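You operate a simulated robot arm through the tools that you are given. There is no shell and no other tool. Be economical: measure what you need, move in short steps, check, and stop when the job is done.

Carry out the task below with a simulated robot arm. There is one attempt and no reset: what you move stays moved.

JOB
Squirt oil into the juice and stir the dressing smooth with the red whisk.
Fine: in the blue mixing bowl; bottle back, whisk in the crock, nothing spilt. Set down upright: red oil bottle.

The check looks at the end state, three seconds after you hand in, the way a careful person would. Anything else that was tipped, shoved, dropped, spilled or broken makes it a failure.

ROBOT AND FRAMES
A 7-joint arm with a two-finger parallel gripper, fixed in place. Base frame: the origin is at the foot of the arm, x ahead of it, y to its left, z up. Units: cm, degrees, N and s.
With the tool pointing down near the work surface it reaches from about 20 to 74 cm from the base axis. Its first joint turns from -166.0 to 166.0 degrees. Payload 1.57 kg.
Tool frame: the origin (TCP) lies between the finger pads and is the grasp point; the fingertips stand 3 cm ahead of it; z points along the fingers, y is the line along which they close. Largest opening 11 cm; finger width 2.4, thickness 1.2; the body of the gripper, 4.8 by 11.2 cm, starts 7.8 cm behind the TCP.
Orientation is told as [roll, pitch, yaw] about the base's x, y, z axes, in that order, counted from this pose: with the fingers straight down and closing along the base's y, the tool's x points along the base's -x, its y along +y and its z along -z.

CONTROLS
- The arm moves only by the tool step_arm. Its argument "series" is a list of rows, each a list of 3 entries, a list of its own where there are three numbers: the shift along the tool's x, y, z in cm, then the turn, a rotation vector about the tool's x, y, z in degrees, then the closure, from 0 (fully open) to 1 (shut). In form: [[[dx, dy, dz], [wx, wy, wz], gripper], ...]. A call has 1 to 12 rows; each row shifts and turns the commanded pose from where the row before left it, along the tool's axes as they then stand. Each row takes 0.2 s and may step no farther than 5 cm and 8.6 degrees from the row before; otherwise, or with a gripper value out of range, the whole call is refused. A pose out of reach is approached as far as the arm can. The call stops where the force on the tool passes 40 N (or 10 N more than at its start, if that is more) or the arm is blocked; 0.2 s more then pass. The fingers move at their own pace (about 4.5 cm/s each) and stop on an object; they squeeze with about 40 N. The grip force told is the motor's: it shows also when the fingers shut on nothing. Time passes only in rows, and 0.2 s behind the last, so rows that do not move let the fingers close. It gives the time, the measured TCP pose, the force on the tool (base axes), the opening and the grip force at its end, in the units of the frame above (readings bear some noise), with the torque about the TCP (base axes, N m) and any sound that the robot's microphone picked up.
- Cameras (640 x 400 px; columns grow to the right, rows downward): "scene" is fixed at [38.47, 49.58, 180.28]; the picture's right is [-0.82, 0.57, 0.00], its down [0.54, 0.77, -0.33] and it looks along [-0.19, -0.27, -0.94] (base axes); focal length 332 px, centre (320, 200). "wrist" rides on the gripper at [7, 1.6, -14.1] in the tool frame; the picture's right is [-0.23, 0.97, 0.00], its down [-0.86, -0.20, -0.48] and it looks along [-0.47, -0.11, 0.88] (tool axes); focal length 222 px, centre (320, 200). There is no depth. A picture from a camera that has moved, and an enlarged one, comes with that camera's place and axes in the base frame and with its lens. The place of the scene camera against the robot may be out by one fixed shift of up to 1.8 cm in any direction.
- camera(camera): a new picture of that camera. The clock stands still meanwhile.
- move_column(by): slides the trunk up (or, below 0, down) by that many cm; the arm rides with it, the base frame stays. It gives what a move gives, with no picture.
- enlarge(camera, box): a new picture of the part [left, top, right, bottom] of that camera's present view, enlarged. The clock stands still meanwhile.
- sign_off(): hands the job in; it is judged then, once.

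Go step by step. Nothing tells you positions but the pictures and the camera data: compare them with the known pose of the tool, close in by small moves and look again before you grip or let go. The budget is 120 turns and 76 pictures, counting those below and the enlarged ones. Unless the task says otherwise, let go and move clear before handing in, and close with one line.

The tools are called after ">>>" as name(argument=value, ...) on one line, values as JSON. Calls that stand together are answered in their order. step_arm: Moves the arm, as the interface text tells. Its arguments: {"type":"object","properties":{"series":{"type":"array","items":{"type":"array"}}},"required":["series"]} The other tools are called the same way: move_column (by) slides the trunk up or down; camera (camera) takes a picture; enlarge (camera, box) takes an enlarged picture of a part of a camera's view; sign_off () hands the job in.

At the start:

```text
t: 0.0
eef_pos: [14.31, 43.18, 135.88]
ee_rot: [0.0, 0.0, 0.0]
force: [-0.2, -0.5, 0.7]
ft_torque: [0.04, 0.01, -0.04]
width: 10.97
grasp_force: 0.1
trunk travel left (down, up): [-52.5, 6.5]
```

scene: 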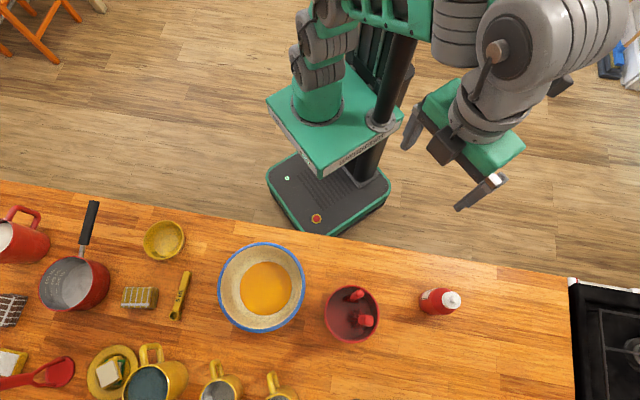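
wrist: 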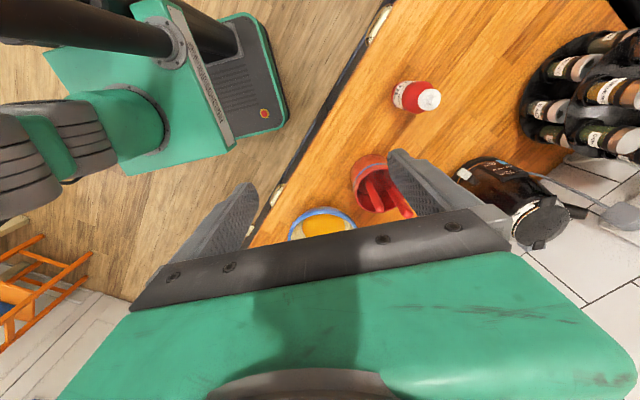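

The blue-rimmed bowl already holds orange juice, with the red crock of red tools beside it and the red oil bottle to the right of that. I'll enlarge the views first to read the details.

>>> enlarge(camera="scene", box=[200, 220, 480, 395])

>>> enlarge(camera="wrist", box=[260, 60, 500, 240])

>>> enlarge(camera="scene", box=[0, 200, 300, 400])

```text
2.29 times, centred on (340, 308) of scene
camera zoom: at [38.47, 49.58, 180.28], right [-0.82, 0.57, 0.0], down [0.54, 0.77, -0.33], along [-0.19, -0.27, -0.94], focal length 759 px, centre (274, -46)
```

zoom: 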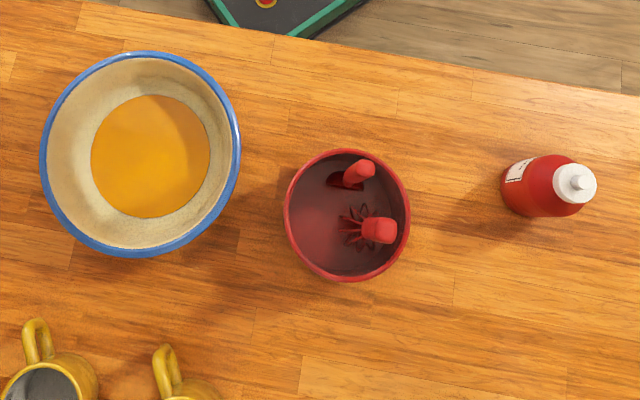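

```text
2.22 times, centred on (380, 150) of wrist
camera zoom: at [7.33, 44.82, 150.16], right [0.23, 0.97, 0.0], down [0.86, -0.2, 0.48], along [0.47, -0.11, -0.88], focal length 494 px, centre (187, 311)
```

zoom: 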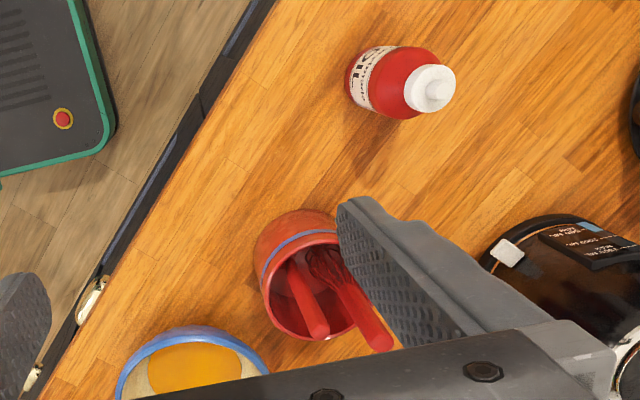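

```text
2.00 times, centred on (150, 300) of scene
camera zoom: at [38.47, 49.58, 180.28], right [-0.82, 0.57, 0.0], down [0.54, 0.77, -0.33], along [-0.19, -0.27, -0.94], focal length 664 px, centre (660, 0)
```

zoom: 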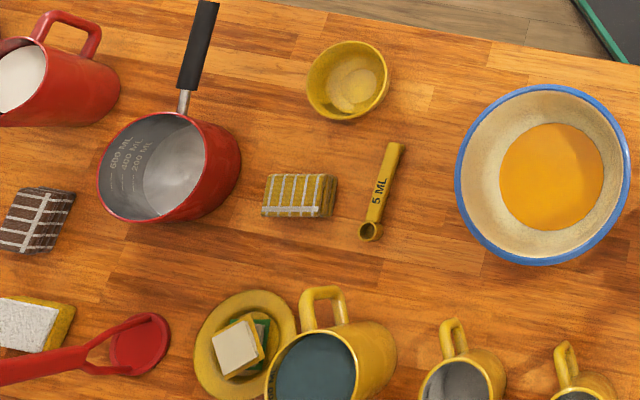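

The bottle's cap tip triangulates to about (15, 62, 111), the whisk handle end to (32, 55, 116) and the bowl to about (46, 37). I'll turn the wrist so the camera faces outward, ready for a horizontal grasp of the bottle.

>>> step_arm(series=[[[0, 0, 0], [0, 0, 8.5], 0], [[0, 0, 0], [0, 0, 8.5], 0], [[0, 0, 0], [0, 0, 8.5], 0], [[0, 0, 0], [0, 0, 8.5], 0], [[0, 0, 0], [0, 0, 8.5], 0], [[0, 0, 0], [0, 0, 8.5], 0], [[0, 0, 0], [0, 0, 8.5], 0], [[0, 0, 0], [0, 0, 8.5], 0], [[0, 0, 0], [0, 0, 8.5], 0], [[0, 0, 0], [0, 0, 8.5], 0], [[0, 0, 0], [0, 0, 8.5], 0], [[0, 0, 0], [0, 0, 8.5], 0]])

```text
t: 2.6
eef_pos: [14.98, 42.98, 135.9]
ee_rot: [-0.6, 0.1, -96.1]
force: [0.3, -0.2, -0.9]
ft_torque: [0.01, -0.01, 0.0]
width: 10.99
grasp_force: 0.1
out of reach, approached as far as the arm can: row 12
trunk travel left (down, up): [-52.5, 6.5]
```

The wrist joint limit sits near camera-outward, so I'll grasp with the camera inward instead, with the tool pitched about 30° below horizontal. I'm rotating back first.

>>> step_arm(series=[[[0, 0, 0], [0, 0, -8.5], 0], [[0, 0, 0], [0, 0, -8.5], 0], [[0, 0, 0], [0, 0, -8.5], 0], [[0, 0, 0], [0, 0, -8.5], 0], [[0, 0, 0], [0, 0, -8.5], 0], [[0, 0, 0], [0, 0, -8.5], 0], [[0, 0, 0], [0, 0, -8.5], 0], [[0, 0, 0], [0, 0, -8.5], 0], [[0, 0, 0], [0, 0, -8.5], 0], [[0, 0, 0], [0, 0, -8.5], 0], [[0, 0, 0], [0, 0, -8.5], 0], [[0, 0, 0], [0, 0, -8.5], 0]])

>>> step_arm(series=[[[0, 0, 0], [0, 0, -8.5], 0], [[0, 0, 0], [0, 0, -8.5], 0], [[0, 0, 0], [0, 0, -8.5], 0], [[0, 0, 0], [0, 0, -8.5], 0], [[0, 0, 0], [0, 0, -8.5], 0], [[0, 0, 0], [0, 0, -8.5], 0], [[0, 0, 0], [0, 0, -8.5], 0], [[0, 0, 0], [0, 0, -8.5], 0]])

>>> step_arm(series=[[[0, 0, 0], [0, -8.5, 0], 0], [[0, 0, 0], [0, -8.5, 0], 0], [[0, 0, 0], [0, -8.5, 0], 0], [[0, 0, 0], [0, -8.5, 0], 0], [[0, 0, 0], [0, -8.5, 0], 0], [[0, 0, 0], [0, -8.5, 0], 0], [[0, 0, 0], [0, -8.5, 0], 0]])

>>> camera(camera="wrist")

>>> camera(camera="scene")

```text
t: 5.2
eef_pos: [14.91, 42.97, 135.74]
ee_rot: [0.3, 0.7, 6.2]
force: [0.4, 0.0, 0.0]
ft_torque: [0.05, -0.02, 0.02]
width: 11.01
grasp_force: 0.0
trunk travel left (down, up): [-52.5, 6.5]
```

```text
t: 6.9
eef_pos: [14.91, 43.3, 135.73]
ee_rot: [0.9, -0.4, 68.6]
force: [0.0, 5.2, -7.9]
ft_torque: [-0.48, -0.3, -0.2]
width: 11.0
grasp_force: 0.0
trunk travel left (down, up): [-52.5, 6.5]
stopped in row 8: the force on the tool passed its limit at 96 N (the readings are from after the stop); the commanded pose is now the measured one
```

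```text
t: 8.5
eef_pos: [19.18, 37.61, 145.42]
ee_rot: [2.2, -59.6, 67.1]
force: [-1.2, 0.6, 0.2]
ft_torque: [0.01, 0.01, 0.0]
width: 11.03
grasp_force: 0.2
out of reach, approached as far as the arm can: row 5, 6, 7
trunk travel left (down, up): [-52.5, 6.5]
```

```text
70 pictures are left
camera wrist: at [12.01, 23.46, 146.65], right [-0.86, 0.46, 0.21], down [0.21, -0.06, 0.98], along [0.46, 0.89, -0.04], focal length 222 px, centre (320, 200)
```

wrist: 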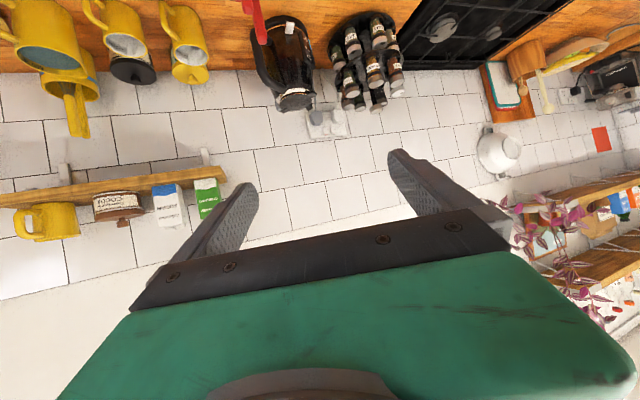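

```text
69 pictures are left
```

scene: 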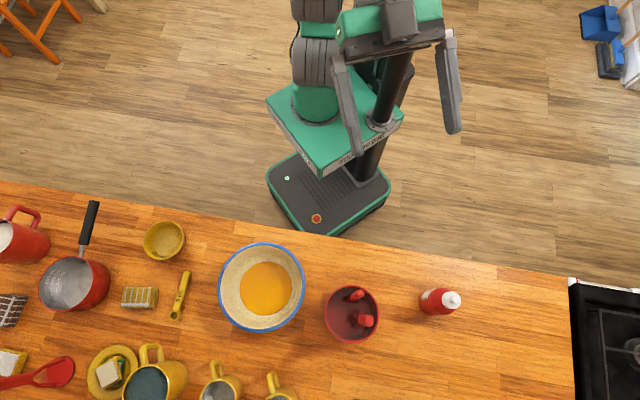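

The arm touched something of its own while turning, but the counter is undisturbed. I'll lower the trunk so the hand comes near bottle height.

>>> move_column(by=-25)

>>> camera(camera="scene")

>>> camera(camera="wrist")

```text
t: 11.1
eef_pos: [19.12, 37.67, 120.25]
ee_rot: [2.3, -59.3, 67.0]
force: [-1.1, -0.7, 0.6]
ft_torque: [0.02, 0.03, 0.01]
width: 11.01
grasp_force: 0.1
trunk travel left (down, up): [-27.5, 31.5]
```

```text
68 pictures are left
```

scene: 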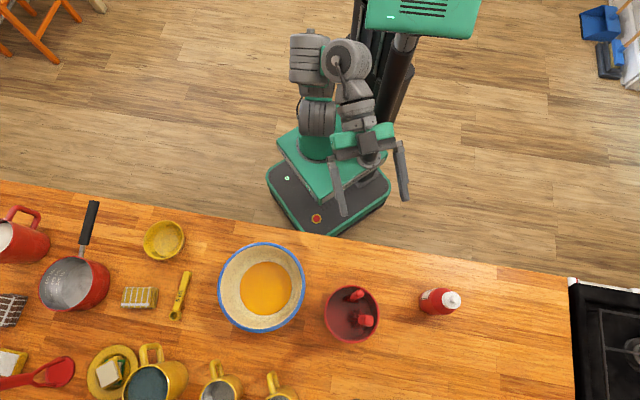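

```text
67 pictures are left
camera wrist: at [12.05, 23.64, 121.6], right [-0.86, 0.46, 0.21], down [0.21, -0.06, 0.98], along [0.46, 0.89, -0.05], focal length 222 px, centre (320, 200)
```

wrist: 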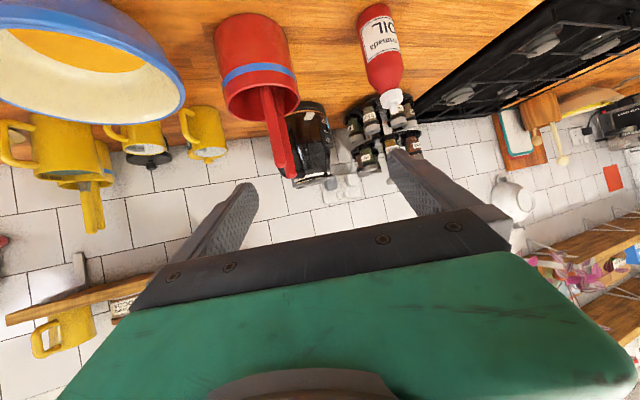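

Now I have a side-on (upside-down) view of the bottle and crock, so I'll zoom in for shape and position.

>>> enlarge(camera="wrist", box=[200, 0, 440, 150])

```text
2.67 times, centred on (320, 75) of wrist
camera zoom: at [12.05, 23.64, 121.6], right [-0.86, 0.46, 0.21], down [0.21, -0.06, 0.98], along [0.46, 0.89, -0.05], focal length 592 px, centre (320, 533)
```

zoom: 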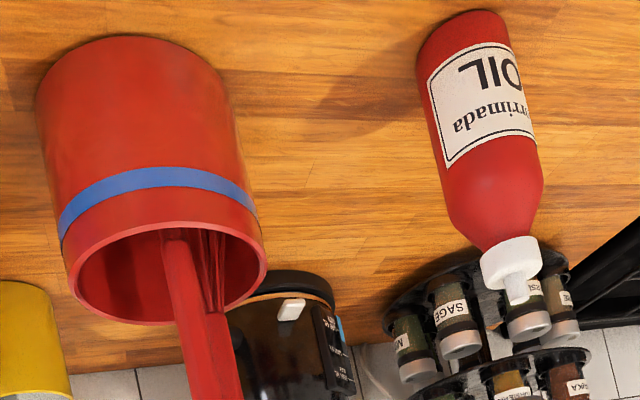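

It's a squeeze bottle with a nozzle: tip about (15.3, 63, 108), base z about 90, body roughly 6.5 cm wide. I'll lower the trunk more and check again from low.

>>> move_column(by=-18)

>>> camera(camera="wrist")

```text
t: 13.1
eef_pos: [19.18, 37.65, 102.21]
ee_rot: [2.2, -59.3, 67.0]
force: [-0.5, -0.5, -0.2]
ft_torque: [-0.01, -0.03, 0.0]
width: 10.99
grasp_force: 0.0
trunk travel left (down, up): [-9.5, 49.5]
```

```text
65 pictures are left
camera wrist: at [12.05, 23.64, 103.6], right [-0.86, 0.46, 0.21], down [0.21, -0.06, 0.98], along [0.46, 0.89, -0.05], focal length 222 px, centre (320, 200)
```

wrist: 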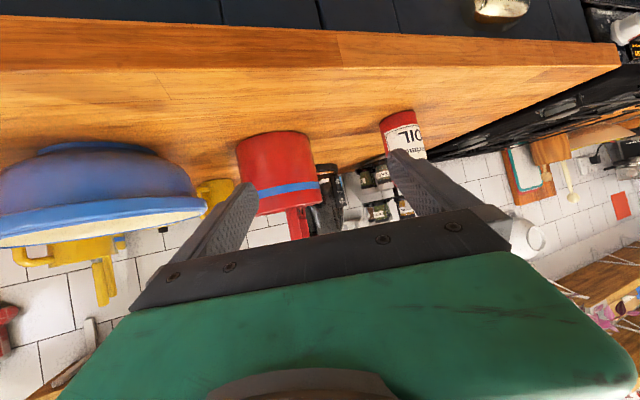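

The view agrees with the earlier fix. I'll shift sideways to line up with the bottle and come down slightly while still clear of the counter.

>>> step_arm(series=[[[0.86, 3.4, 0.5], [0, 0, 0], 0], [[0.86, 3.4, 0.5], [0, 0, 0], 0], [[0.86, 3.4, 0.5], [0, 0, 0], 0], [[0.86, 3.4, 0.5], [0, 0, 0], 0], [[0, 0, 0], [0, 0, 0], 0]])

>>> camera(camera="wrist")

```text
t: 14.3
eef_pos: [15.13, 36.44, 101.64]
ee_rot: [3.3, -56.4, 66.3]
force: [0.5, 0.3, 0.8]
ft_torque: [0.04, 0.01, 0.01]
width: 10.99
grasp_force: 0.1
out of reach, approached as far as the arm can: row 1, 2, 3, 4
trunk travel left (down, up): [-9.5, 49.5]
```

```text
64 pictures are left
camera wrist: at [8.06, 22.38, 103.74], right [-0.86, 0.46, 0.22], down [0.24, -0.01, 0.97], along [0.45, 0.89, -0.1], focal length 222 px, centre (320, 200)
```

wrist: 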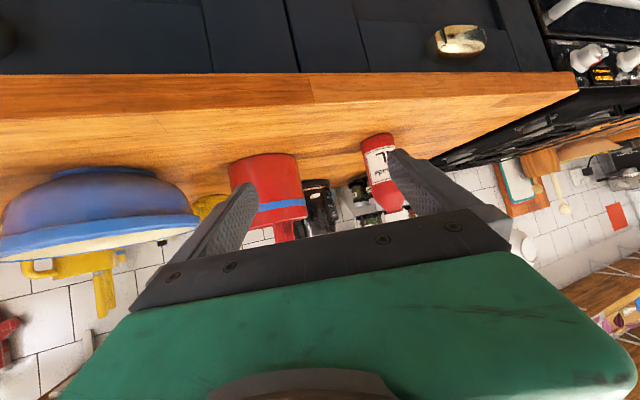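

The hand is near its inner reach limit here, so I'll step outward 8 cm and see where it really is.

>>> step_arm(series=[[[-1.0, 0, 1.72], [0, 0, 0], 0], [[-1.0, 0, 1.72], [0, 0, 0], 0], [[-1.0, 0, 1.72], [0, 0, 0], 0], [[-1.0, 0, 1.72], [0, 0, 0], 0], [[0, 0, 0], [0, 0, 0], 0]])

>>> camera(camera="wrist")

```text
t: 15.5
eef_pos: [19.53, 40.46, 104.07]
ee_rot: [2.4, -59.4, 67.1]
force: [-0.6, 0.7, -0.9]
ft_torque: [0.02, -0.01, -0.05]
width: 11.05
grasp_force: 0.2
out of reach, approached as far as the arm can: row 1, 2, 3, 4
trunk travel left (down, up): [-9.5, 49.5]
```

```text
63 pictures are left
camera wrist: at [12.57, 26.3, 105.41], right [-0.87, 0.45, 0.22], down [0.22, -0.06, 0.97], along [0.45, 0.89, -0.05], focal length 222 px, centre (320, 200)
```

wrist: 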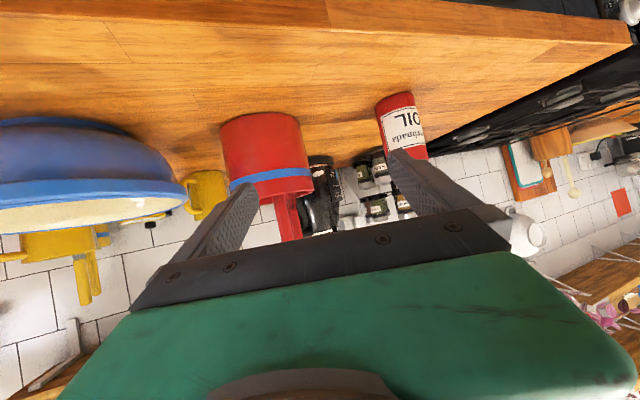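

Still limited by being too folded close to the base. I'll continue outward in small steps.

>>> step_arm(series=[[[-1.0, 0, 1.72], [0, 0, 0], 0], [[-1.0, 0, 1.72], [0, 0, 0], 0], [[-1.0, 0, 1.72], [0, 0, 0], 0], [[0, 0, 0], [0, 0, 0], 0]])

```text
t: 16.5
eef_pos: [22.28, 45.62, 103.79]
ee_rot: [2.2, -59.3, 67.0]
force: [0.5, -1.3, -0.7]
ft_torque: [-0.01, 0.02, 0.0]
width: 10.98
grasp_force: 0.1
out of reach, approached as far as the arm can: row 1
trunk travel left (down, up): [-9.5, 49.5]
```

Now it's within reach. I'll move sideways 13 cm in line with the bottle, lowering about 5 cm.

>>> step_arm(series=[[[0, 4.4, 0], [0, 0, 0], 0], [[0, 4.4, 0], [0, 0, 0], 0], [[1.3, 4.4, 0.75], [0, 0, 0], 0], [[1.5, 0, 0.9], [0, 0, 0], 0], [[1.5, 0, 0.9], [0, 0, 0], 0], [[0, 0, 0], [0, 0, 0], 0]])

>>> camera(camera="wrist")

>>> camera(camera="scene")

```text
t: 17.9
eef_pos: [9.85, 50.25, 99.38]
ee_rot: [2.7, -59.6, 66.7]
force: [0.0, 0.2, 0.0]
ft_torque: [0.03, -0.04, 0.01]
width: 11.02
grasp_force: 0.1
trunk travel left (down, up): [-9.5, 49.5]
```

```text
62 pictures are left
camera wrist: at [2.74, 36.2, 100.56], right [-0.86, 0.45, 0.22], down [0.21, -0.06, 0.97], along [0.46, 0.89, -0.04], focal length 222 px, centre (320, 200)
```

wrist: 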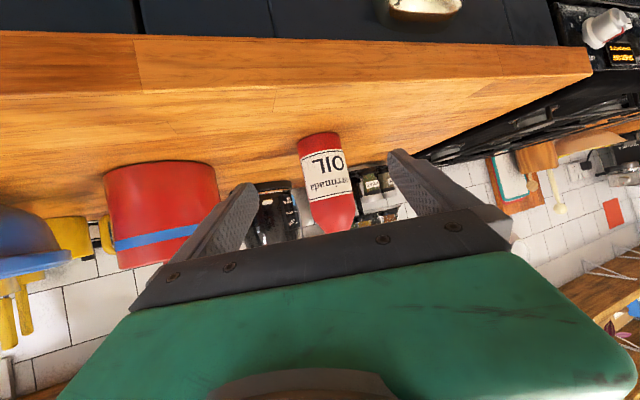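

```text
61 pictures are left
```

scene: 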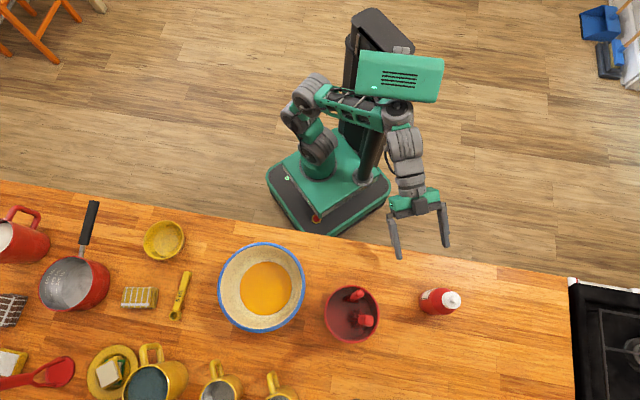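

Aligned to within a centimetre. I'll correct the small roll, shift 0.7 cm sideways and advance 9 cm.

>>> step_arm(series=[[[0, 0.7, 0], [2.7, 0, 0], 0], [[-0.5, 0, 2.9], [0, 0, 0], 0], [[-0.5, 0, 2.9], [0, 0, 0], 0], [[-0.5, 0, 2.9], [0, 0, 0], 0], [[0, 0, 0], [0, 0, 0], 0]])

>>> camera(camera="wrist")

>>> enlarge(camera="scene", box=[360, 220, 520, 320])

```text
t: 19.1
eef_pos: [12.68, 58.12, 95.91]
ee_rot: [-0.5, -59.4, 67.1]
force: [-0.7, 0.1, -0.1]
ft_torque: [0.01, 0.01, 0.01]
width: 10.99
grasp_force: 0.0
trunk travel left (down, up): [-9.5, 49.5]
```

```text
60 pictures are left
camera wrist: at [4.97, 44.38, 97.17], right [-0.85, 0.49, 0.19], down [0.19, -0.05, 0.98], along [0.49, 0.87, -0.05], focal length 222 px, centre (320, 200)
```

wrist: 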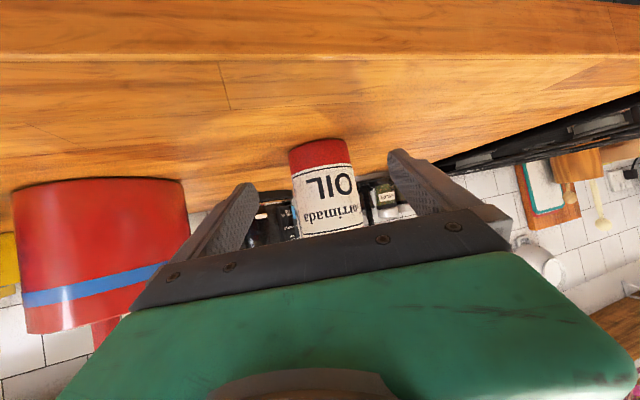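

```text
4.00 times, centred on (440, 270) of scene
camera zoom: at [38.47, 49.58, 180.28], right [-0.82, 0.57, 0.0], down [0.54, 0.77, -0.33], along [-0.19, -0.27, -0.94], focal length 1328 px, centre (-160, -80)
```

zoom: 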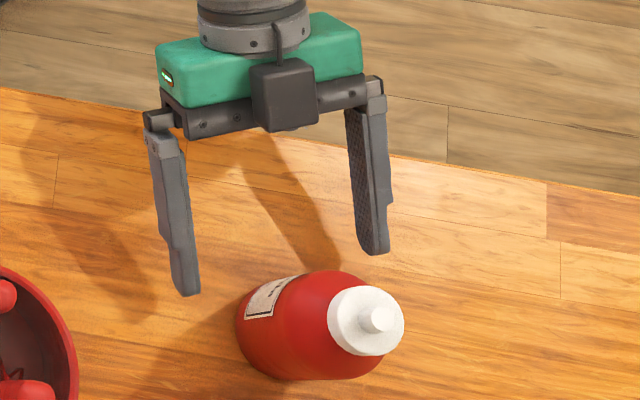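

The bottle is nearly centred between the fingers, about 5 cm ahead. I'll advance and rise 1.5 cm to bring the pads to mid-body.

>>> step_arm(series=[[[-1.3, 0.35, 1.2], [0, 0, 0], 0], [[-1.3, 0, 1.2], [0, 0, 0], 0], [[-1.3, 0, 1.2], [0, 0, 0], 0], [[0, 0, 0], [0, 0, 0], 0]])

>>> camera(camera="wrist")

>>> enlarge(camera="scene", box=[360, 220, 520, 320])

```text
t: 20.1
eef_pos: [14.28, 62.83, 97.53]
ee_rot: [-0.4, -59.3, 66.9]
force: [0.1, -0.4, 0.5]
ft_torque: [0.03, -0.03, 0.01]
width: 11.01
grasp_force: 0.1
trunk travel left (down, up): [-9.5, 49.5]
```

```text
58 pictures are left
camera wrist: at [6.56, 49.11, 98.69], right [-0.85, 0.49, 0.19], down [0.19, -0.05, 0.98], along [0.49, 0.87, -0.05], focal length 222 px, centre (320, 200)
```

wrist: 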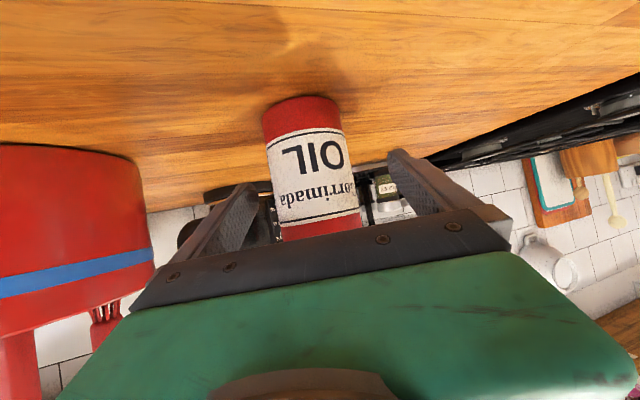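

```text
4.00 times, centred on (440, 270) of scene
camera zoom: at [38.47, 49.58, 180.28], right [-0.82, 0.57, 0.0], down [0.54, 0.77, -0.33], along [-0.19, -0.27, -0.94], focal length 1328 px, centre (-160, -80)
```

zoom: 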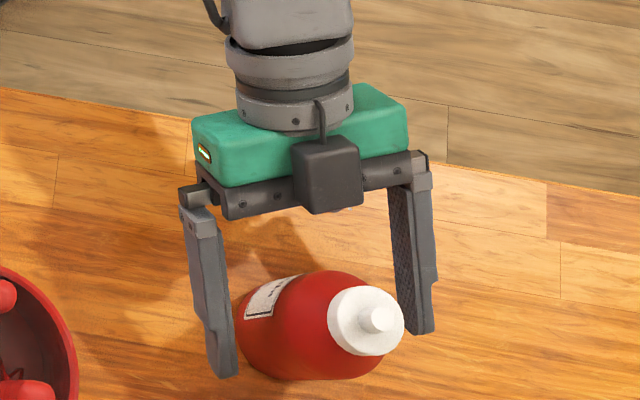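

The bottle is centred. I'll advance the last 0.7 cm and close in stages, watching the grip force.

>>> step_arm(series=[[[-0.35, 0, 0.6], [0, 0, 0], 0], [[0, 0, 0], [0, 0, 0], 0.35], [[0, 0, 0], [0, 0, 0], 0.4], [[0, 0, 0], [0, 0, 0], 0.44], [[0, 0, 0], [0, 0, 0], 0.46], [[0, 0, 0], [0, 0, 0], 0.46]])

```text
t: 21.5
eef_pos: [14.46, 63.51, 97.48]
ee_rot: [-0.5, -59.2, 66.9]
force: [0.2, 0.3, 1.3]
ft_torque: [-0.01, -0.03, 0.01]
width: 5.98
grasp_force: 0.3
trunk travel left (down, up): [-9.5, 49.5]
```

>>> step_arm(series=[[[0, 0, 0], [0, 0, 0], 0.48], [[0, 0, 0], [0, 0, 0], 0.5], [[0, 0, 0], [0, 0, 0], 0.5]])

>>> enlarge(camera="scene", box=[360, 220, 520, 320])

```text
t: 22.3
eef_pos: [14.48, 63.54, 97.35]
ee_rot: [-0.5, -59.3, 67.0]
force: [0.1, 0.2, -0.2]
ft_torque: [0.04, 0.0, 0.0]
width: 5.74
grasp_force: 30.2
trunk travel left (down, up): [-9.5, 49.5]
```

```text
4.00 times, centred on (440, 270) of scene
camera zoom: at [38.47, 49.58, 180.28], right [-0.82, 0.57, 0.0], down [0.54, 0.77, -0.33], along [-0.19, -0.27, -0.94], focal length 1328 px, centre (-160, -80)
```

zoom: 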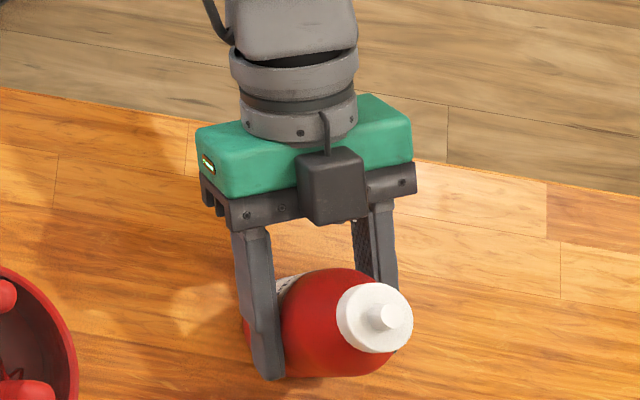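

Bottle held at 30 N, width 5.74. I'll note its home as TCP (14.48, 63.54, 97.35) and lift straight up with the trunk.

>>> move_column(by=22)

>>> camera(camera="wrist")

>>> camera(camera="scene")

```text
t: 24.6
eef_pos: [14.52, 63.45, 119.32]
ee_rot: [-0.5, -59.3, 66.9]
force: [0.7, 0.0, -1.2]
ft_torque: [0.02, 0.02, -0.02]
width: 5.72
grasp_force: 39.7
trunk travel left (down, up): [-31.5, 27.5]
```

```text
55 pictures are left
camera wrist: at [6.79, 49.76, 120.67], right [-0.85, 0.49, 0.19], down [0.19, -0.05, 0.98], along [0.49, 0.87, -0.05], focal length 222 px, centre (320, 200)
```

wrist: 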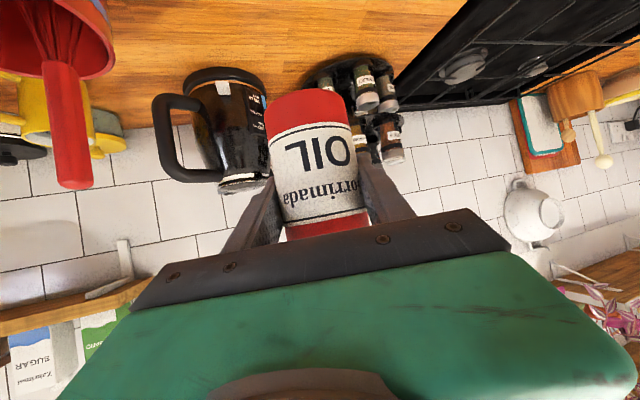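

```text
54 pictures are left
```

scene: 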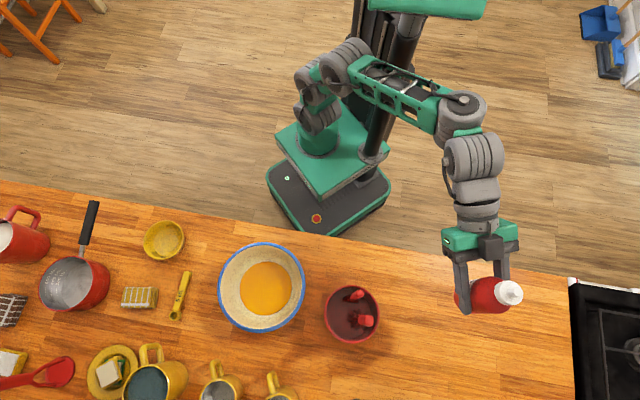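

Lifted cleanly. I'll retreat toward the counter edge, then swing sideways past the near side of the crock toward the bowl.

>>> step_arm(series=[[[2.0, 0, -3.5], [0, 0, 0], 0.5], [[2.0, 0, -3.5], [0, 0, 0], 0.5], [[2.0, 0, -3.5], [0, 0, 0], 0.5], [[0, -4.2, 0], [0, 0, 0], 0.5], [[0, -4.2, 0], [0, 0, 0], 0.5], [[0, -4.2, 0], [0, 0, 0], 0.5], [[0, -4.2, 0], [0, 0, 0], 0.5], [[0, -4.2, 0], [0, 0, 0], 0.5], [[0, -4.2, 0], [0, 0, 0], 0.5], [[0, 0, 0], [0, 0, 0], 0.5]])

>>> camera(camera="scene")

```text
t: 26.9
eef_pos: [33.24, 42.53, 119.77]
ee_rot: [-0.5, -59.3, 66.9]
force: [-0.1, 0.4, -0.1]
ft_torque: [0.03, 0.0, 0.0]
width: 5.71
grasp_force: 40.3
trunk travel left (down, up): [-31.5, 27.5]
```

```text
53 pictures are left
```

scene: 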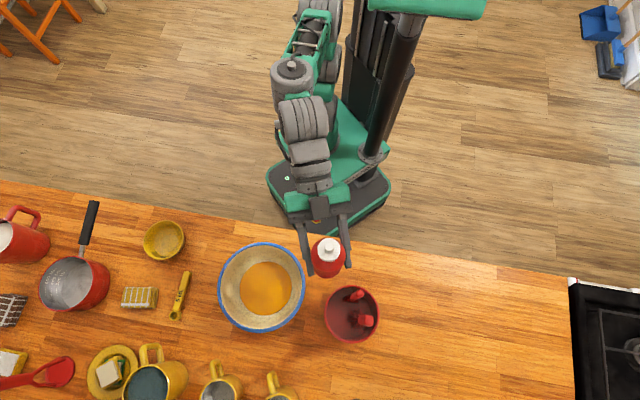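

The bottle tracks well, and the scene camera is offset by about (+1.6, +0.4), which puts the bowl centre near (47.7, 36.7). Before tilting I'll test a gentler hold so nothing squirts early.

>>> step_arm(series=[[[0, 0, 0], [0, 0, 0], 0.492], [[0, 0, 0], [0, 0, 0], 0.492], [[0, 0, 0], [0, 0, 0], 0.492]])

>>> step_arm(series=[[[0, 0, 0], [0, 0, 0], 0.486], [[0, 0, 0], [0, 0, 0], 0.486], [[0, 0, 0], [0, 0, 0], 0.486]])

```text
t: 27.6
eef_pos: [32.98, 42.51, 119.87]
ee_rot: [-0.5, -59.3, 67.0]
force: [-0.4, 0.0, -1.3]
ft_torque: [-0.05, -0.03, 0.03]
width: 5.72
grasp_force: 40.1
trunk travel left (down, up): [-31.5, 27.5]
```

```text
t: 28.4
eef_pos: [33.13, 42.6, 119.76]
ee_rot: [-0.6, -59.3, 67.0]
force: [0.4, -0.5, 0.1]
ft_torque: [-0.02, 0.01, -0.02]
width: 5.79
grasp_force: 13.2
trunk travel left (down, up): [-31.5, 27.5]
```

At 0.486 the hold is a gentle 13 N, so I'll use that while tilting. Next I'll turn the heading to about 45°, level the tool, and check.

>>> step_arm(series=[[[0, 0, 0], [6.3, 0, 3.7], 0.487], [[0, 0, 0], [6.3, 0, 3.7], 0.487], [[0, 0, 0], [6.3, 0, 3.7], 0.487], [[0, -2, 0], [0, -7.5, 0], 0.487], [[0, -2, 0], [0, -7.5, 0], 0.487], [[0, -2, 0], [0, -7.5, 0], 0.487], [[0, -2, 0], [0, -7.5, 0], 0.487], [[0, 0, 0], [0, 0, 0], 0.487]])

>>> camera(camera="scene")

```text
t: 30.2
eef_pos: [38.42, 36.77, 119.73]
ee_rot: [-29.1, -89.4, 73.8]
force: [0.3, 0.4, -0.7]
ft_torque: [0.01, 0.0, 0.02]
width: 5.77
grasp_force: 1.1
trunk travel left (down, up): [-31.5, 27.5]
```

```text
52 pictures are left
```

scene: 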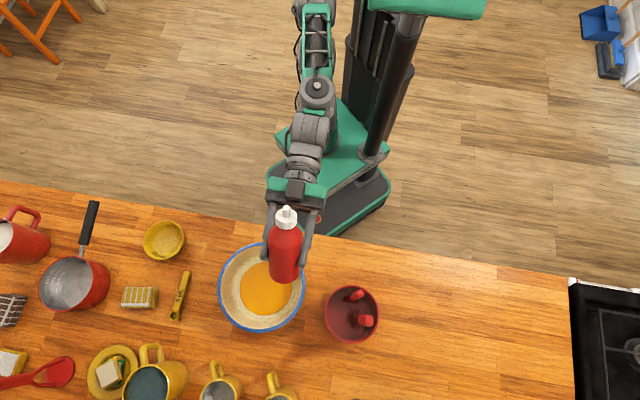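

The hold has slackened to 1 N, so I'll firm it up slightly right away.

>>> step_arm(series=[[[0, 0, 0], [0, 0, 0], 0.489], [[0, 0, 0], [0, 0, 0], 0.489]])

>>> camera(camera="wrist")

```text
t: 30.9
eef_pos: [38.52, 36.78, 119.75]
ee_rot: [-28.3, -89.4, 73.2]
force: [0.4, -0.2, -0.3]
ft_torque: [0.06, -0.01, -0.01]
width: 5.82
grasp_force: 5.2
trunk travel left (down, up): [-31.5, 27.5]
```

```text
51 pictures are left
camera wrist: at [27.27, 27.97, 113.0], right [-0.68, 0.69, 0.22], down [-0.2, -0.47, 0.86], along [0.7, 0.55, 0.46], focal length 222 px, centre (320, 200)
```

wrist: 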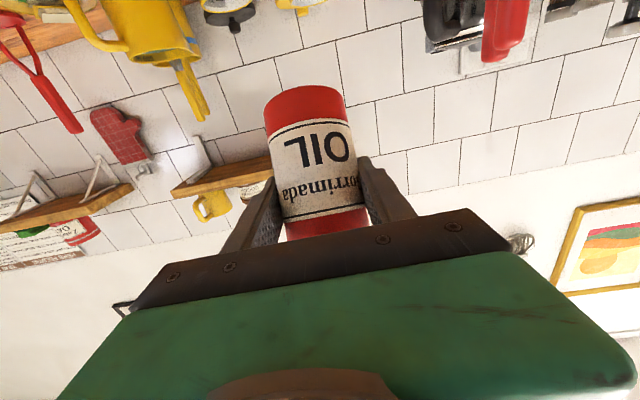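

>>> step_arm(series=[[[0, 0, 0], [0, 0, 0], 0.491], [[0, 0, 0], [0, 0, 0], 0.491], [[0, 0, 0], [0, 0, 0], 0.491]])

>>> step_arm(series=[[[0, 0, 4.0], [0, 0, 0], 0.491], [[0, 0, 0], [0, 0, 0], 0.491]])

```text
t: 31.6
eef_pos: [38.38, 36.81, 119.79]
ee_rot: [-28.2, -89.3, 72.7]
force: [0.2, -0.1, -0.7]
ft_torque: [0.01, -0.01, -0.03]
width: 5.71
grasp_force: 40.0
trunk travel left (down, up): [-31.5, 27.5]
```

```text
t: 32.2
eef_pos: [41.52, 39.56, 119.65]
ee_rot: [-27.0, -89.3, 71.8]
force: [1.3, -0.2, -1.1]
ft_torque: [0.04, -0.03, -0.04]
width: 5.68
grasp_force: 40.0
trunk travel left (down, up): [-31.5, 27.5]
```

>>> step_arm(series=[[[0, 0, 4.0], [0, 0, 0], 0.49], [[0, 0, 0], [0, 0, 0], 0.49], [[0, 0, 0], [0, 0, 0], 0.49]])

>>> step_arm(series=[[[0, 0, 0], [0, 0, 0], 0.489], [[0, 0, 0], [0, 0, 0], 0.489]])

```text
t: 33.0
eef_pos: [44.26, 42.61, 119.8]
ee_rot: [-28.8, -89.4, 73.5]
force: [0.3, -0.3, -0.8]
ft_torque: [0.03, 0.02, 0.02]
width: 5.7
grasp_force: 40.2
trunk travel left (down, up): [-31.5, 27.5]
```

```text
t: 33.6
eef_pos: [44.06, 42.47, 119.69]
ee_rot: [-28.5, -89.3, 73.1]
force: [0.2, 0.5, -0.7]
ft_torque: [0.0, 0.0, 0.0]
width: 5.72
grasp_force: 40.5
trunk travel left (down, up): [-31.5, 27.5]
```

>>> step_arm(series=[[[0, 0, 0], [0, 0, 0], 0.4875], [[0, 0, 0], [0, 0, 0], 0.4875], [[0, 0, 0], [0, 0, 0], 0.4875]])

>>> step_arm(series=[[[0, 0, 0], [0, 0, 0], 0.4875], [[0, 0, 0], [0, 0, 0], 0.4875], [[0, 0, 0], [0, 0, 0], 0.4875]])

```text
t: 34.5
eef_pos: [44.2, 42.53, 119.84]
ee_rot: [-28.3, -89.3, 73.0]
force: [-0.4, 0.6, -0.6]
ft_torque: [0.0, -0.02, 0.01]
width: 5.73
grasp_force: 39.7
trunk travel left (down, up): [-31.5, 27.5]
```

```text
t: 35.2
eef_pos: [44.07, 42.59, 119.75]
ee_rot: [-28.2, -89.2, 73.0]
force: [-0.2, -0.5, -0.9]
ft_torque: [0.01, 0.02, 0.03]
width: 5.72
grasp_force: 39.6
trunk travel left (down, up): [-31.5, 27.5]
```

A steady light hold is hysteretic, so I'll drop to 0.486 again and see whether the reading stays put.

>>> step_arm(series=[[[0, 0, 0], [0, 0, 0], 0.4865], [[0, 0, 0], [0, 0, 0], 0.4865], [[0, 0, 0], [0, 0, 0], 0.4865]])

>>> step_arm(series=[[[-0.6, 0, 0], [0, 0, 0], 0.4865], [[-0.6, 0, 0], [0, 0, 0], 0.4865], [[0, 0, 0], [0, 0, 0], 0.4865]])

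```text
t: 36.0
eef_pos: [44.03, 42.51, 119.7]
ee_rot: [-28.2, -89.3, 73.0]
force: [0.9, 0.0, -0.3]
ft_torque: [0.03, 0.01, 0.01]
width: 5.76
grasp_force: 12.9
trunk travel left (down, up): [-31.5, 27.5]
```

```text
t: 36.9
eef_pos: [44.34, 42.44, 121.05]
ee_rot: [-28.7, -89.5, 73.4]
force: [-0.5, 0.1, -1.3]
ft_torque: [-0.01, 0.01, -0.02]
width: 5.78
grasp_force: 2.2
trunk travel left (down, up): [-31.5, 27.5]
```

>>> camera(camera="wrist")

```text
50 pictures are left
camera wrist: at [33.03, 33.58, 114.22], right [-0.68, 0.69, 0.22], down [-0.2, -0.47, 0.86], along [0.7, 0.55, 0.46], focal length 222 px, centre (320, 200)
```

wrist: 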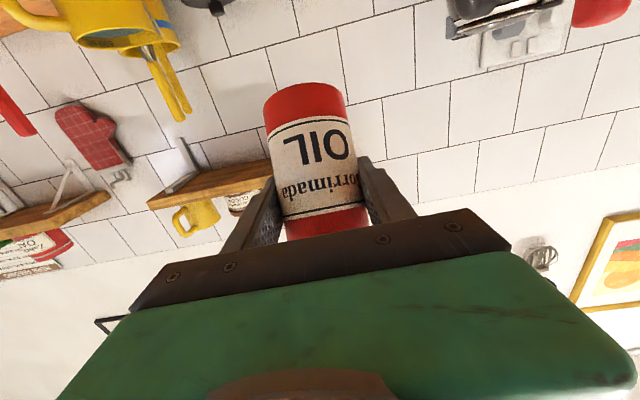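

The bottle slipped a few millimetres at the light hold, so I'll use a firm grip and keep the nozzle over the bowl through the whole tilt. First I'll position the TCP and start rolling to 68°.

>>> step_arm(series=[[[0, 0, 0], [0, 0, 0], 0.495], [[0, 1.35, 2.9], [0, 0, 0], 0.495], [[0, 1.35, 2.9], [0, 0, 0], 0.495], [[0, 0, 0], [0, 0, 8.5], 0.495], [[0, 0, 0], [0, 0, 8.5], 0.495], [[0, 0, 0], [0, 0, 8.5], 0.495], [[0, 0, 0], [0, 0, 8.5], 0.495], [[0, 0, 0], [0, 0, 8.5], 0.495], [[0, 0, 0], [0, 0, 8.5], 0.495], [[0, 0, 0], [0, 0, 8.5], 0.495], [[0, 0, 0], [0, 0, 8.5], 0.495]])

>>> camera(camera="scene")

```text
t: 39.2
eef_pos: [46.37, 48.39, 120.83]
ee_rot: [89.4, -22.0, -45.1]
force: [0.1, -0.3, -0.3]
ft_torque: [0.03, 0.0, 0.0]
width: 5.71
grasp_force: 39.7
trunk travel left (down, up): [-31.5, 27.5]
```

```text
49 pictures are left
```

scene: 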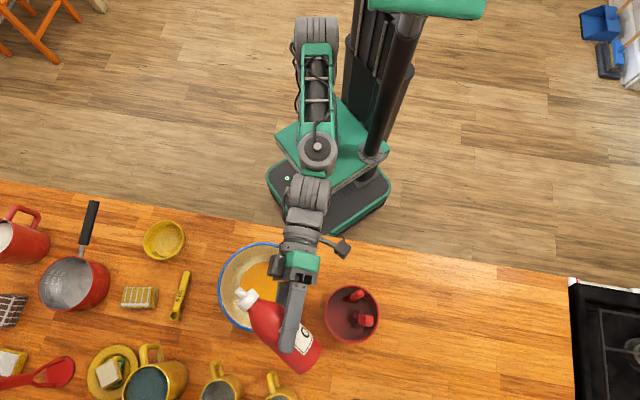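

The nozzle is where I predicted, about (49, 40), over the bowl. I'll continue the roll to just past 110° and listen.

>>> step_arm(series=[[[0, 0, 0], [0, 0, 8.5], 0.495], [[0, 0, 0], [0, 0, 8.5], 0.495], [[0, 0, 0], [0, 0, 8.5], 0.495], [[0, 0, 0], [0, 0, 8.5], 0.495], [[0, 0, 0], [0, 0, 8.5], 0.495]])

>>> camera(camera="scene")

```text
t: 40.5
eef_pos: [46.41, 48.32, 120.79]
ee_rot: [89.4, 20.3, -45.6]
force: [-0.8, 0.4, 0.0]
ft_torque: [0.02, 0.03, 0.0]
width: 5.73
grasp_force: 39.1
trunk travel left (down, up): [-31.5, 27.5]
```

```text
48 pictures are left
```

scene: 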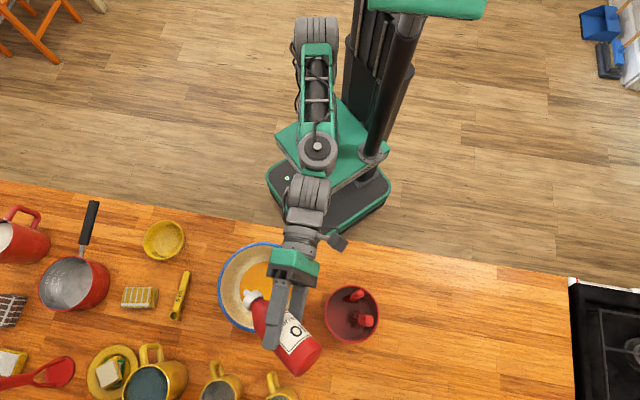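

No flow yet. I'll roll the rest of the way to about 150°.

>>> step_arm(series=[[[0, 0, 0], [0, 0, 8.5], 0.495], [[0, 0, 0], [0, 0, 8.5], 0.495], [[0, 0, 0], [0, 0, 8.5], 0.495], [[0, 0, 0], [0, 0, 8.5], 0.495], [[0, 0, 0], [0, 0, 6], 0.495]])

>>> camera(camera="scene")

```text
t: 41.6
eef_pos: [46.37, 48.36, 120.9]
ee_rot: [88.9, 60.4, -46.3]
force: [0.5, 0.4, -0.6]
ft_torque: [-0.02, -0.01, 0.01]
width: 5.69
grasp_force: 39.7
trunk travel left (down, up): [-31.5, 27.5]
```

```text
47 pictures are left
```

scene: 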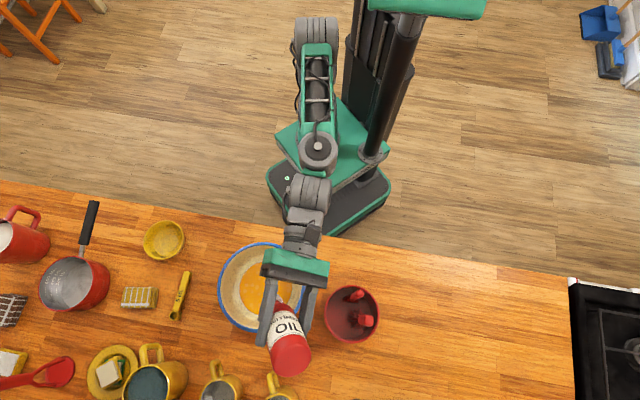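

Inverted over the bowl with no drip so far. I'll lower 5 cm, then squeeze harder for a moment.

>>> step_arm(series=[[[-2.1, -1.25, 0], [0, 0, 0], 0.495], [[-2.1, -1.25, 0], [0, 0, 0], 0.495], [[0, 0, 0], [0, 0, 0], 0.495]])

>>> enlarge(camera="scene", box=[200, 220, 400, 345])

```text
t: 42.5
eef_pos: [46.25, 48.32, 115.87]
ee_rot: [88.9, 60.2, -46.3]
force: [0.2, 0.2, -0.6]
ft_torque: [-0.05, 0.0, -0.04]
width: 5.71
grasp_force: 40.4
trunk travel left (down, up): [-31.5, 27.5]
```

```text
3.20 times, centred on (300, 282) of scene
camera zoom: at [38.47, 49.58, 180.28], right [-0.82, 0.57, 0.0], down [0.54, 0.77, -0.33], along [-0.19, -0.27, -0.94], focal length 1062 px, centre (384, -64)
```

zoom: 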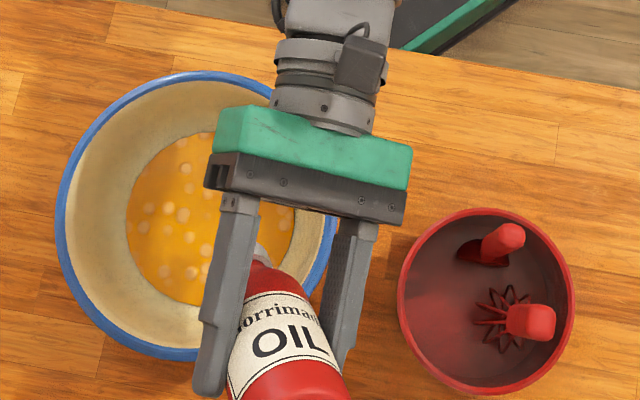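

Oil droplets are floating on the juice already, so the squirt has happened. I'll roll back upright now.

>>> step_arm(series=[[[0, 0, 0], [0, 0, -8.5], 0.495], [[0, 0, 0], [0, 0, -8.5], 0.495], [[0, 0, 0], [0, 0, -8.5], 0.495], [[0, 0, 0], [0, 0, -8.5], 0.495], [[0, 0, 0], [0, 0, -8.5], 0.495], [[0, 0, 0], [0, 0, -8.5], 0.495], [[0, 0, 0], [0, 0, -8.5], 0.495], [[0, 0, 0], [0, 0, -8.5], 0.495], [[0, 0, 0], [0, 0, -8.5], 0.495], [[0, 0, 0], [0, 0, -8.5], 0.495]])

>>> enlarge(camera="scene", box=[200, 220, 400, 345])

```text
t: 44.6
eef_pos: [46.36, 48.38, 115.97]
ee_rot: [89.4, -25.0, -45.0]
force: [0.6, 0.5, -1.9]
ft_torque: [-0.02, 0.0, 0.0]
width: 5.71
grasp_force: 39.7
trunk travel left (down, up): [-31.5, 27.5]
```

```text
3.20 times, centred on (300, 282) of scene
camera zoom: at [38.47, 49.58, 180.28], right [-0.82, 0.57, 0.0], down [0.54, 0.77, -0.33], along [-0.19, -0.27, -0.94], focal length 1062 px, centre (384, -64)
```

zoom: 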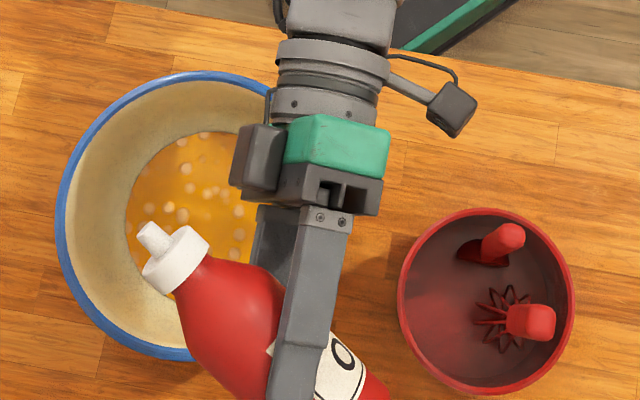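

Clean, with nothing outside the bowl. I'll finish uprighting, then raise and back away along the same path.

>>> step_arm(series=[[[0, 0, 0], [0, 0, -8.5], 0.495], [[0, 0, 0], [0, 0, -8.5], 0.495], [[0, 0, 0], [0, 0, -8.5], 0.495], [[0, 0, 0], [0, 0, -8.5], 0.495], [[0, 0, 0], [0, 0, -8.5], 0.495], [[0, 0, 0], [0, 0, -8.5], 0.495], [[0, 0, 0], [0, 0, -8.5], 0.495], [[0, 0, 0], [0, 0, -6], 0.495], [[-4, 0, 0], [0, 0, 0], 0.495], [[0, -1.35, -2.9], [0, 0, 0], 0.495], [[0, -1.35, -2.9], [0, 0, 0], 0.495]])

>>> step_arm(series=[[[0, 0, -4], [0, 0, 0], 0.495], [[0, 0, -4], [0, 0, 0], 0.495], [[0, 2, 0], [0, 7.5, 0], 0.495], [[0, 2, 0], [0, 7.5, 0], 0.495], [[0, 2, 0], [0, 7.5, 0], 0.495], [[0, 2, 0], [0, 7.5, 0], 0.495], [[0, 0, 0], [-6.3, 0, -3.7], 0.495], [[0, 0, 0], [-6.3, 0, -3.7], 0.495], [[0, 0, 0], [-6.3, 0, -3.7], 0.495], [[0, 0, 0], [0, 0, 0], 0.495]])

>>> camera(camera="scene")

```text
t: 47.0
eef_pos: [44.02, 42.48, 119.95]
ee_rot: [-30.2, -89.4, 74.8]
force: [0.9, 0.1, -0.9]
ft_torque: [0.02, -0.01, -0.03]
width: 5.71
grasp_force: 39.9
trunk travel left (down, up): [-31.5, 27.5]
```

```text
t: 49.2
eef_pos: [32.77, 42.54, 119.96]
ee_rot: [-0.4, -59.2, 67.0]
force: [0.3, 0.8, -0.3]
ft_torque: [-0.03, -0.01, 0.0]
width: 5.73
grasp_force: 39.7
trunk travel left (down, up): [-31.5, 27.5]
```

```text
44 pictures are left
```

scene: 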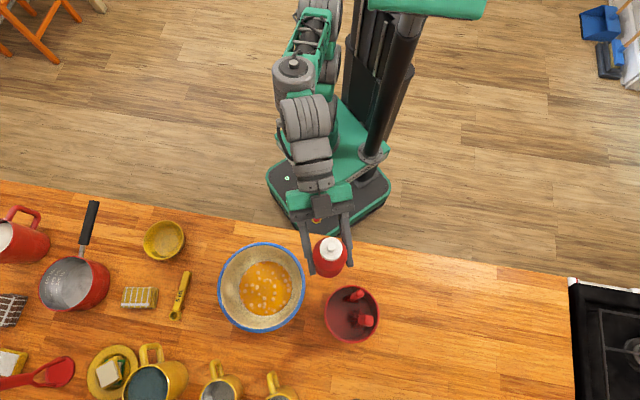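

All clean. I'll retrace to above the bottle's original spot.

>>> step_arm(series=[[[0, 4.2, 0], [0, 0, 0], 0.495], [[0, 4.2, 0], [0, 0, 0], 0.495], [[0, 4.2, 0], [0, 0, 0], 0.495], [[0, 4.2, 0], [0, 0, 0], 0.495], [[0, 4.2, 0], [0, 0, 0], 0.495], [[0, 4.06, 0], [0, 0, 0], 0.495], [[-2.05, 0, 3.5], [0, 0, 0], 0.495], [[-2.05, 0, 3.5], [0, 0, 0], 0.495], [[-2.05, 0, 3.48], [0, 0, 0], 0.495], [[0, 0, 0], [0, 0, 0], 0.495], [[0, 0, 0], [0, 0, 0], 0.495]])

>>> camera(camera="wrist")

```text
t: 51.6
eef_pos: [14.62, 63.55, 119.92]
ee_rot: [-0.3, -59.3, 67.0]
force: [0.2, 0.0, -0.9]
ft_torque: [0.0, 0.01, 0.0]
width: 5.7
grasp_force: 40.5
trunk travel left (down, up): [-31.5, 27.5]
```

```text
43 pictures are left
camera wrist: at [6.98, 49.77, 121.16], right [-0.85, 0.49, 0.19], down [0.19, -0.06, 0.98], along [0.49, 0.87, -0.05], focal length 222 px, centre (320, 200)
```

wrist: 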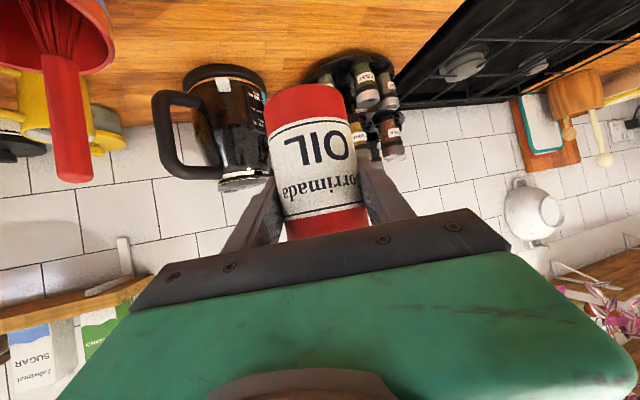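

The bottle slid about 0.4 cm in the hand, so it should touch down at TCP z of about 97.7. I'll lower to 98.6 and then feel down gently.

>>> move_column(by=-21.2)

>>> step_arm(series=[[[0.17, 0, 0.1], [0, 0, 0], 0.495], [[0.17, 0, 0.1], [0, 0, 0], 0.495], [[0, 0, 0], [0, 0, 0], 0.495]])

```text
t: 53.9
eef_pos: [14.69, 63.63, 98.75]
ee_rot: [-0.6, -59.3, 67.0]
force: [0.4, -0.7, -0.5]
ft_torque: [0.0, 0.02, 0.0]
width: 5.71
grasp_force: 40.2
trunk travel left (down, up): [-10.3, 48.7]
```

```text
t: 54.7
eef_pos: [14.71, 63.59, 98.37]
ee_rot: [-0.6, -59.4, 67.0]
force: [0.7, -0.2, -0.1]
ft_torque: [-0.03, -0.02, 0.0]
width: 5.7
grasp_force: 40.2
trunk travel left (down, up): [-10.3, 48.7]
```

>>> step_arm(series=[[[0.17, 0, 0.1], [0, 0, 0], 0.495], [[0.17, 0, 0.1], [0, 0, 0], 0.495], [[0, 0, 0], [0, 0, 0], 0.495]])

>>> enlarge(camera="wrist", box=[220, 60, 400, 180])

```text
t: 55.5
eef_pos: [14.57, 63.53, 97.92]
ee_rot: [-0.5, -59.3, 67.1]
force: [-0.1, 0.0, 0.2]
ft_torque: [-0.01, 0.03, -0.07]
width: 5.71
grasp_force: 40.2
trunk travel left (down, up): [-10.3, 48.7]
```

```text
3.33 times, centred on (310, 120) of wrist
camera zoom: at [6.94, 49.77, 99.12], right [-0.85, 0.49, 0.19], down [0.19, -0.05, 0.98], along [0.49, 0.87, -0.05], focal length 740 px, centre (353, 467)
```

zoom: 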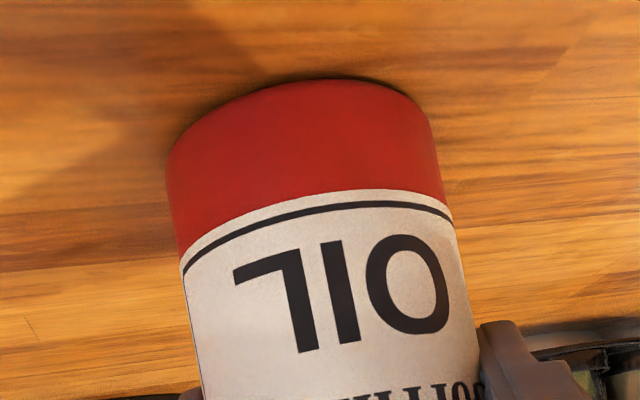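

Nearly touching. I'll go down in 0.1 cm steps until there is contact force.

>>> step_arm(series=[[[0.09, 0, 0.05], [0, 0, 0], 0.495], [[0, 0, 0], [0, 0, 0], 0.495]])

>>> step_arm(series=[[[0.09, 0, 0.05], [0, 0, 0], 0.495], [[0, 0, 0], [0, 0, 0], 0.495]])

>>> step_arm(series=[[[0.09, 0, 0.05], [0, 0, 0], 0.495], [[0, 0, 0], [0, 0, 0], 0.495]])

```text
t: 56.1
eef_pos: [14.64, 63.48, 97.81]
ee_rot: [-0.4, -59.4, 67.1]
force: [-0.4, -0.1, 2.8]
ft_torque: [0.03, 0.09, -0.03]
width: 5.7
grasp_force: 40.1
trunk travel left (down, up): [-10.3, 48.7]
```

```text
t: 56.7
eef_pos: [14.64, 63.51, 97.81]
ee_rot: [-0.4, -59.4, 67.0]
force: [0.4, 3.5, 7.6]
ft_torque: [0.18, 0.19, -0.08]
width: 5.69
grasp_force: 40.7
trunk travel left (down, up): [-10.3, 48.7]
```

```text
t: 57.3
eef_pos: [14.69, 63.5, 97.84]
ee_rot: [-0.3, -59.5, 66.9]
force: [-0.2, 5.9, 16.0]
ft_torque: [0.22, 0.32, -0.09]
width: 5.71
grasp_force: 40.7
trunk travel left (down, up): [-10.3, 48.7]
```

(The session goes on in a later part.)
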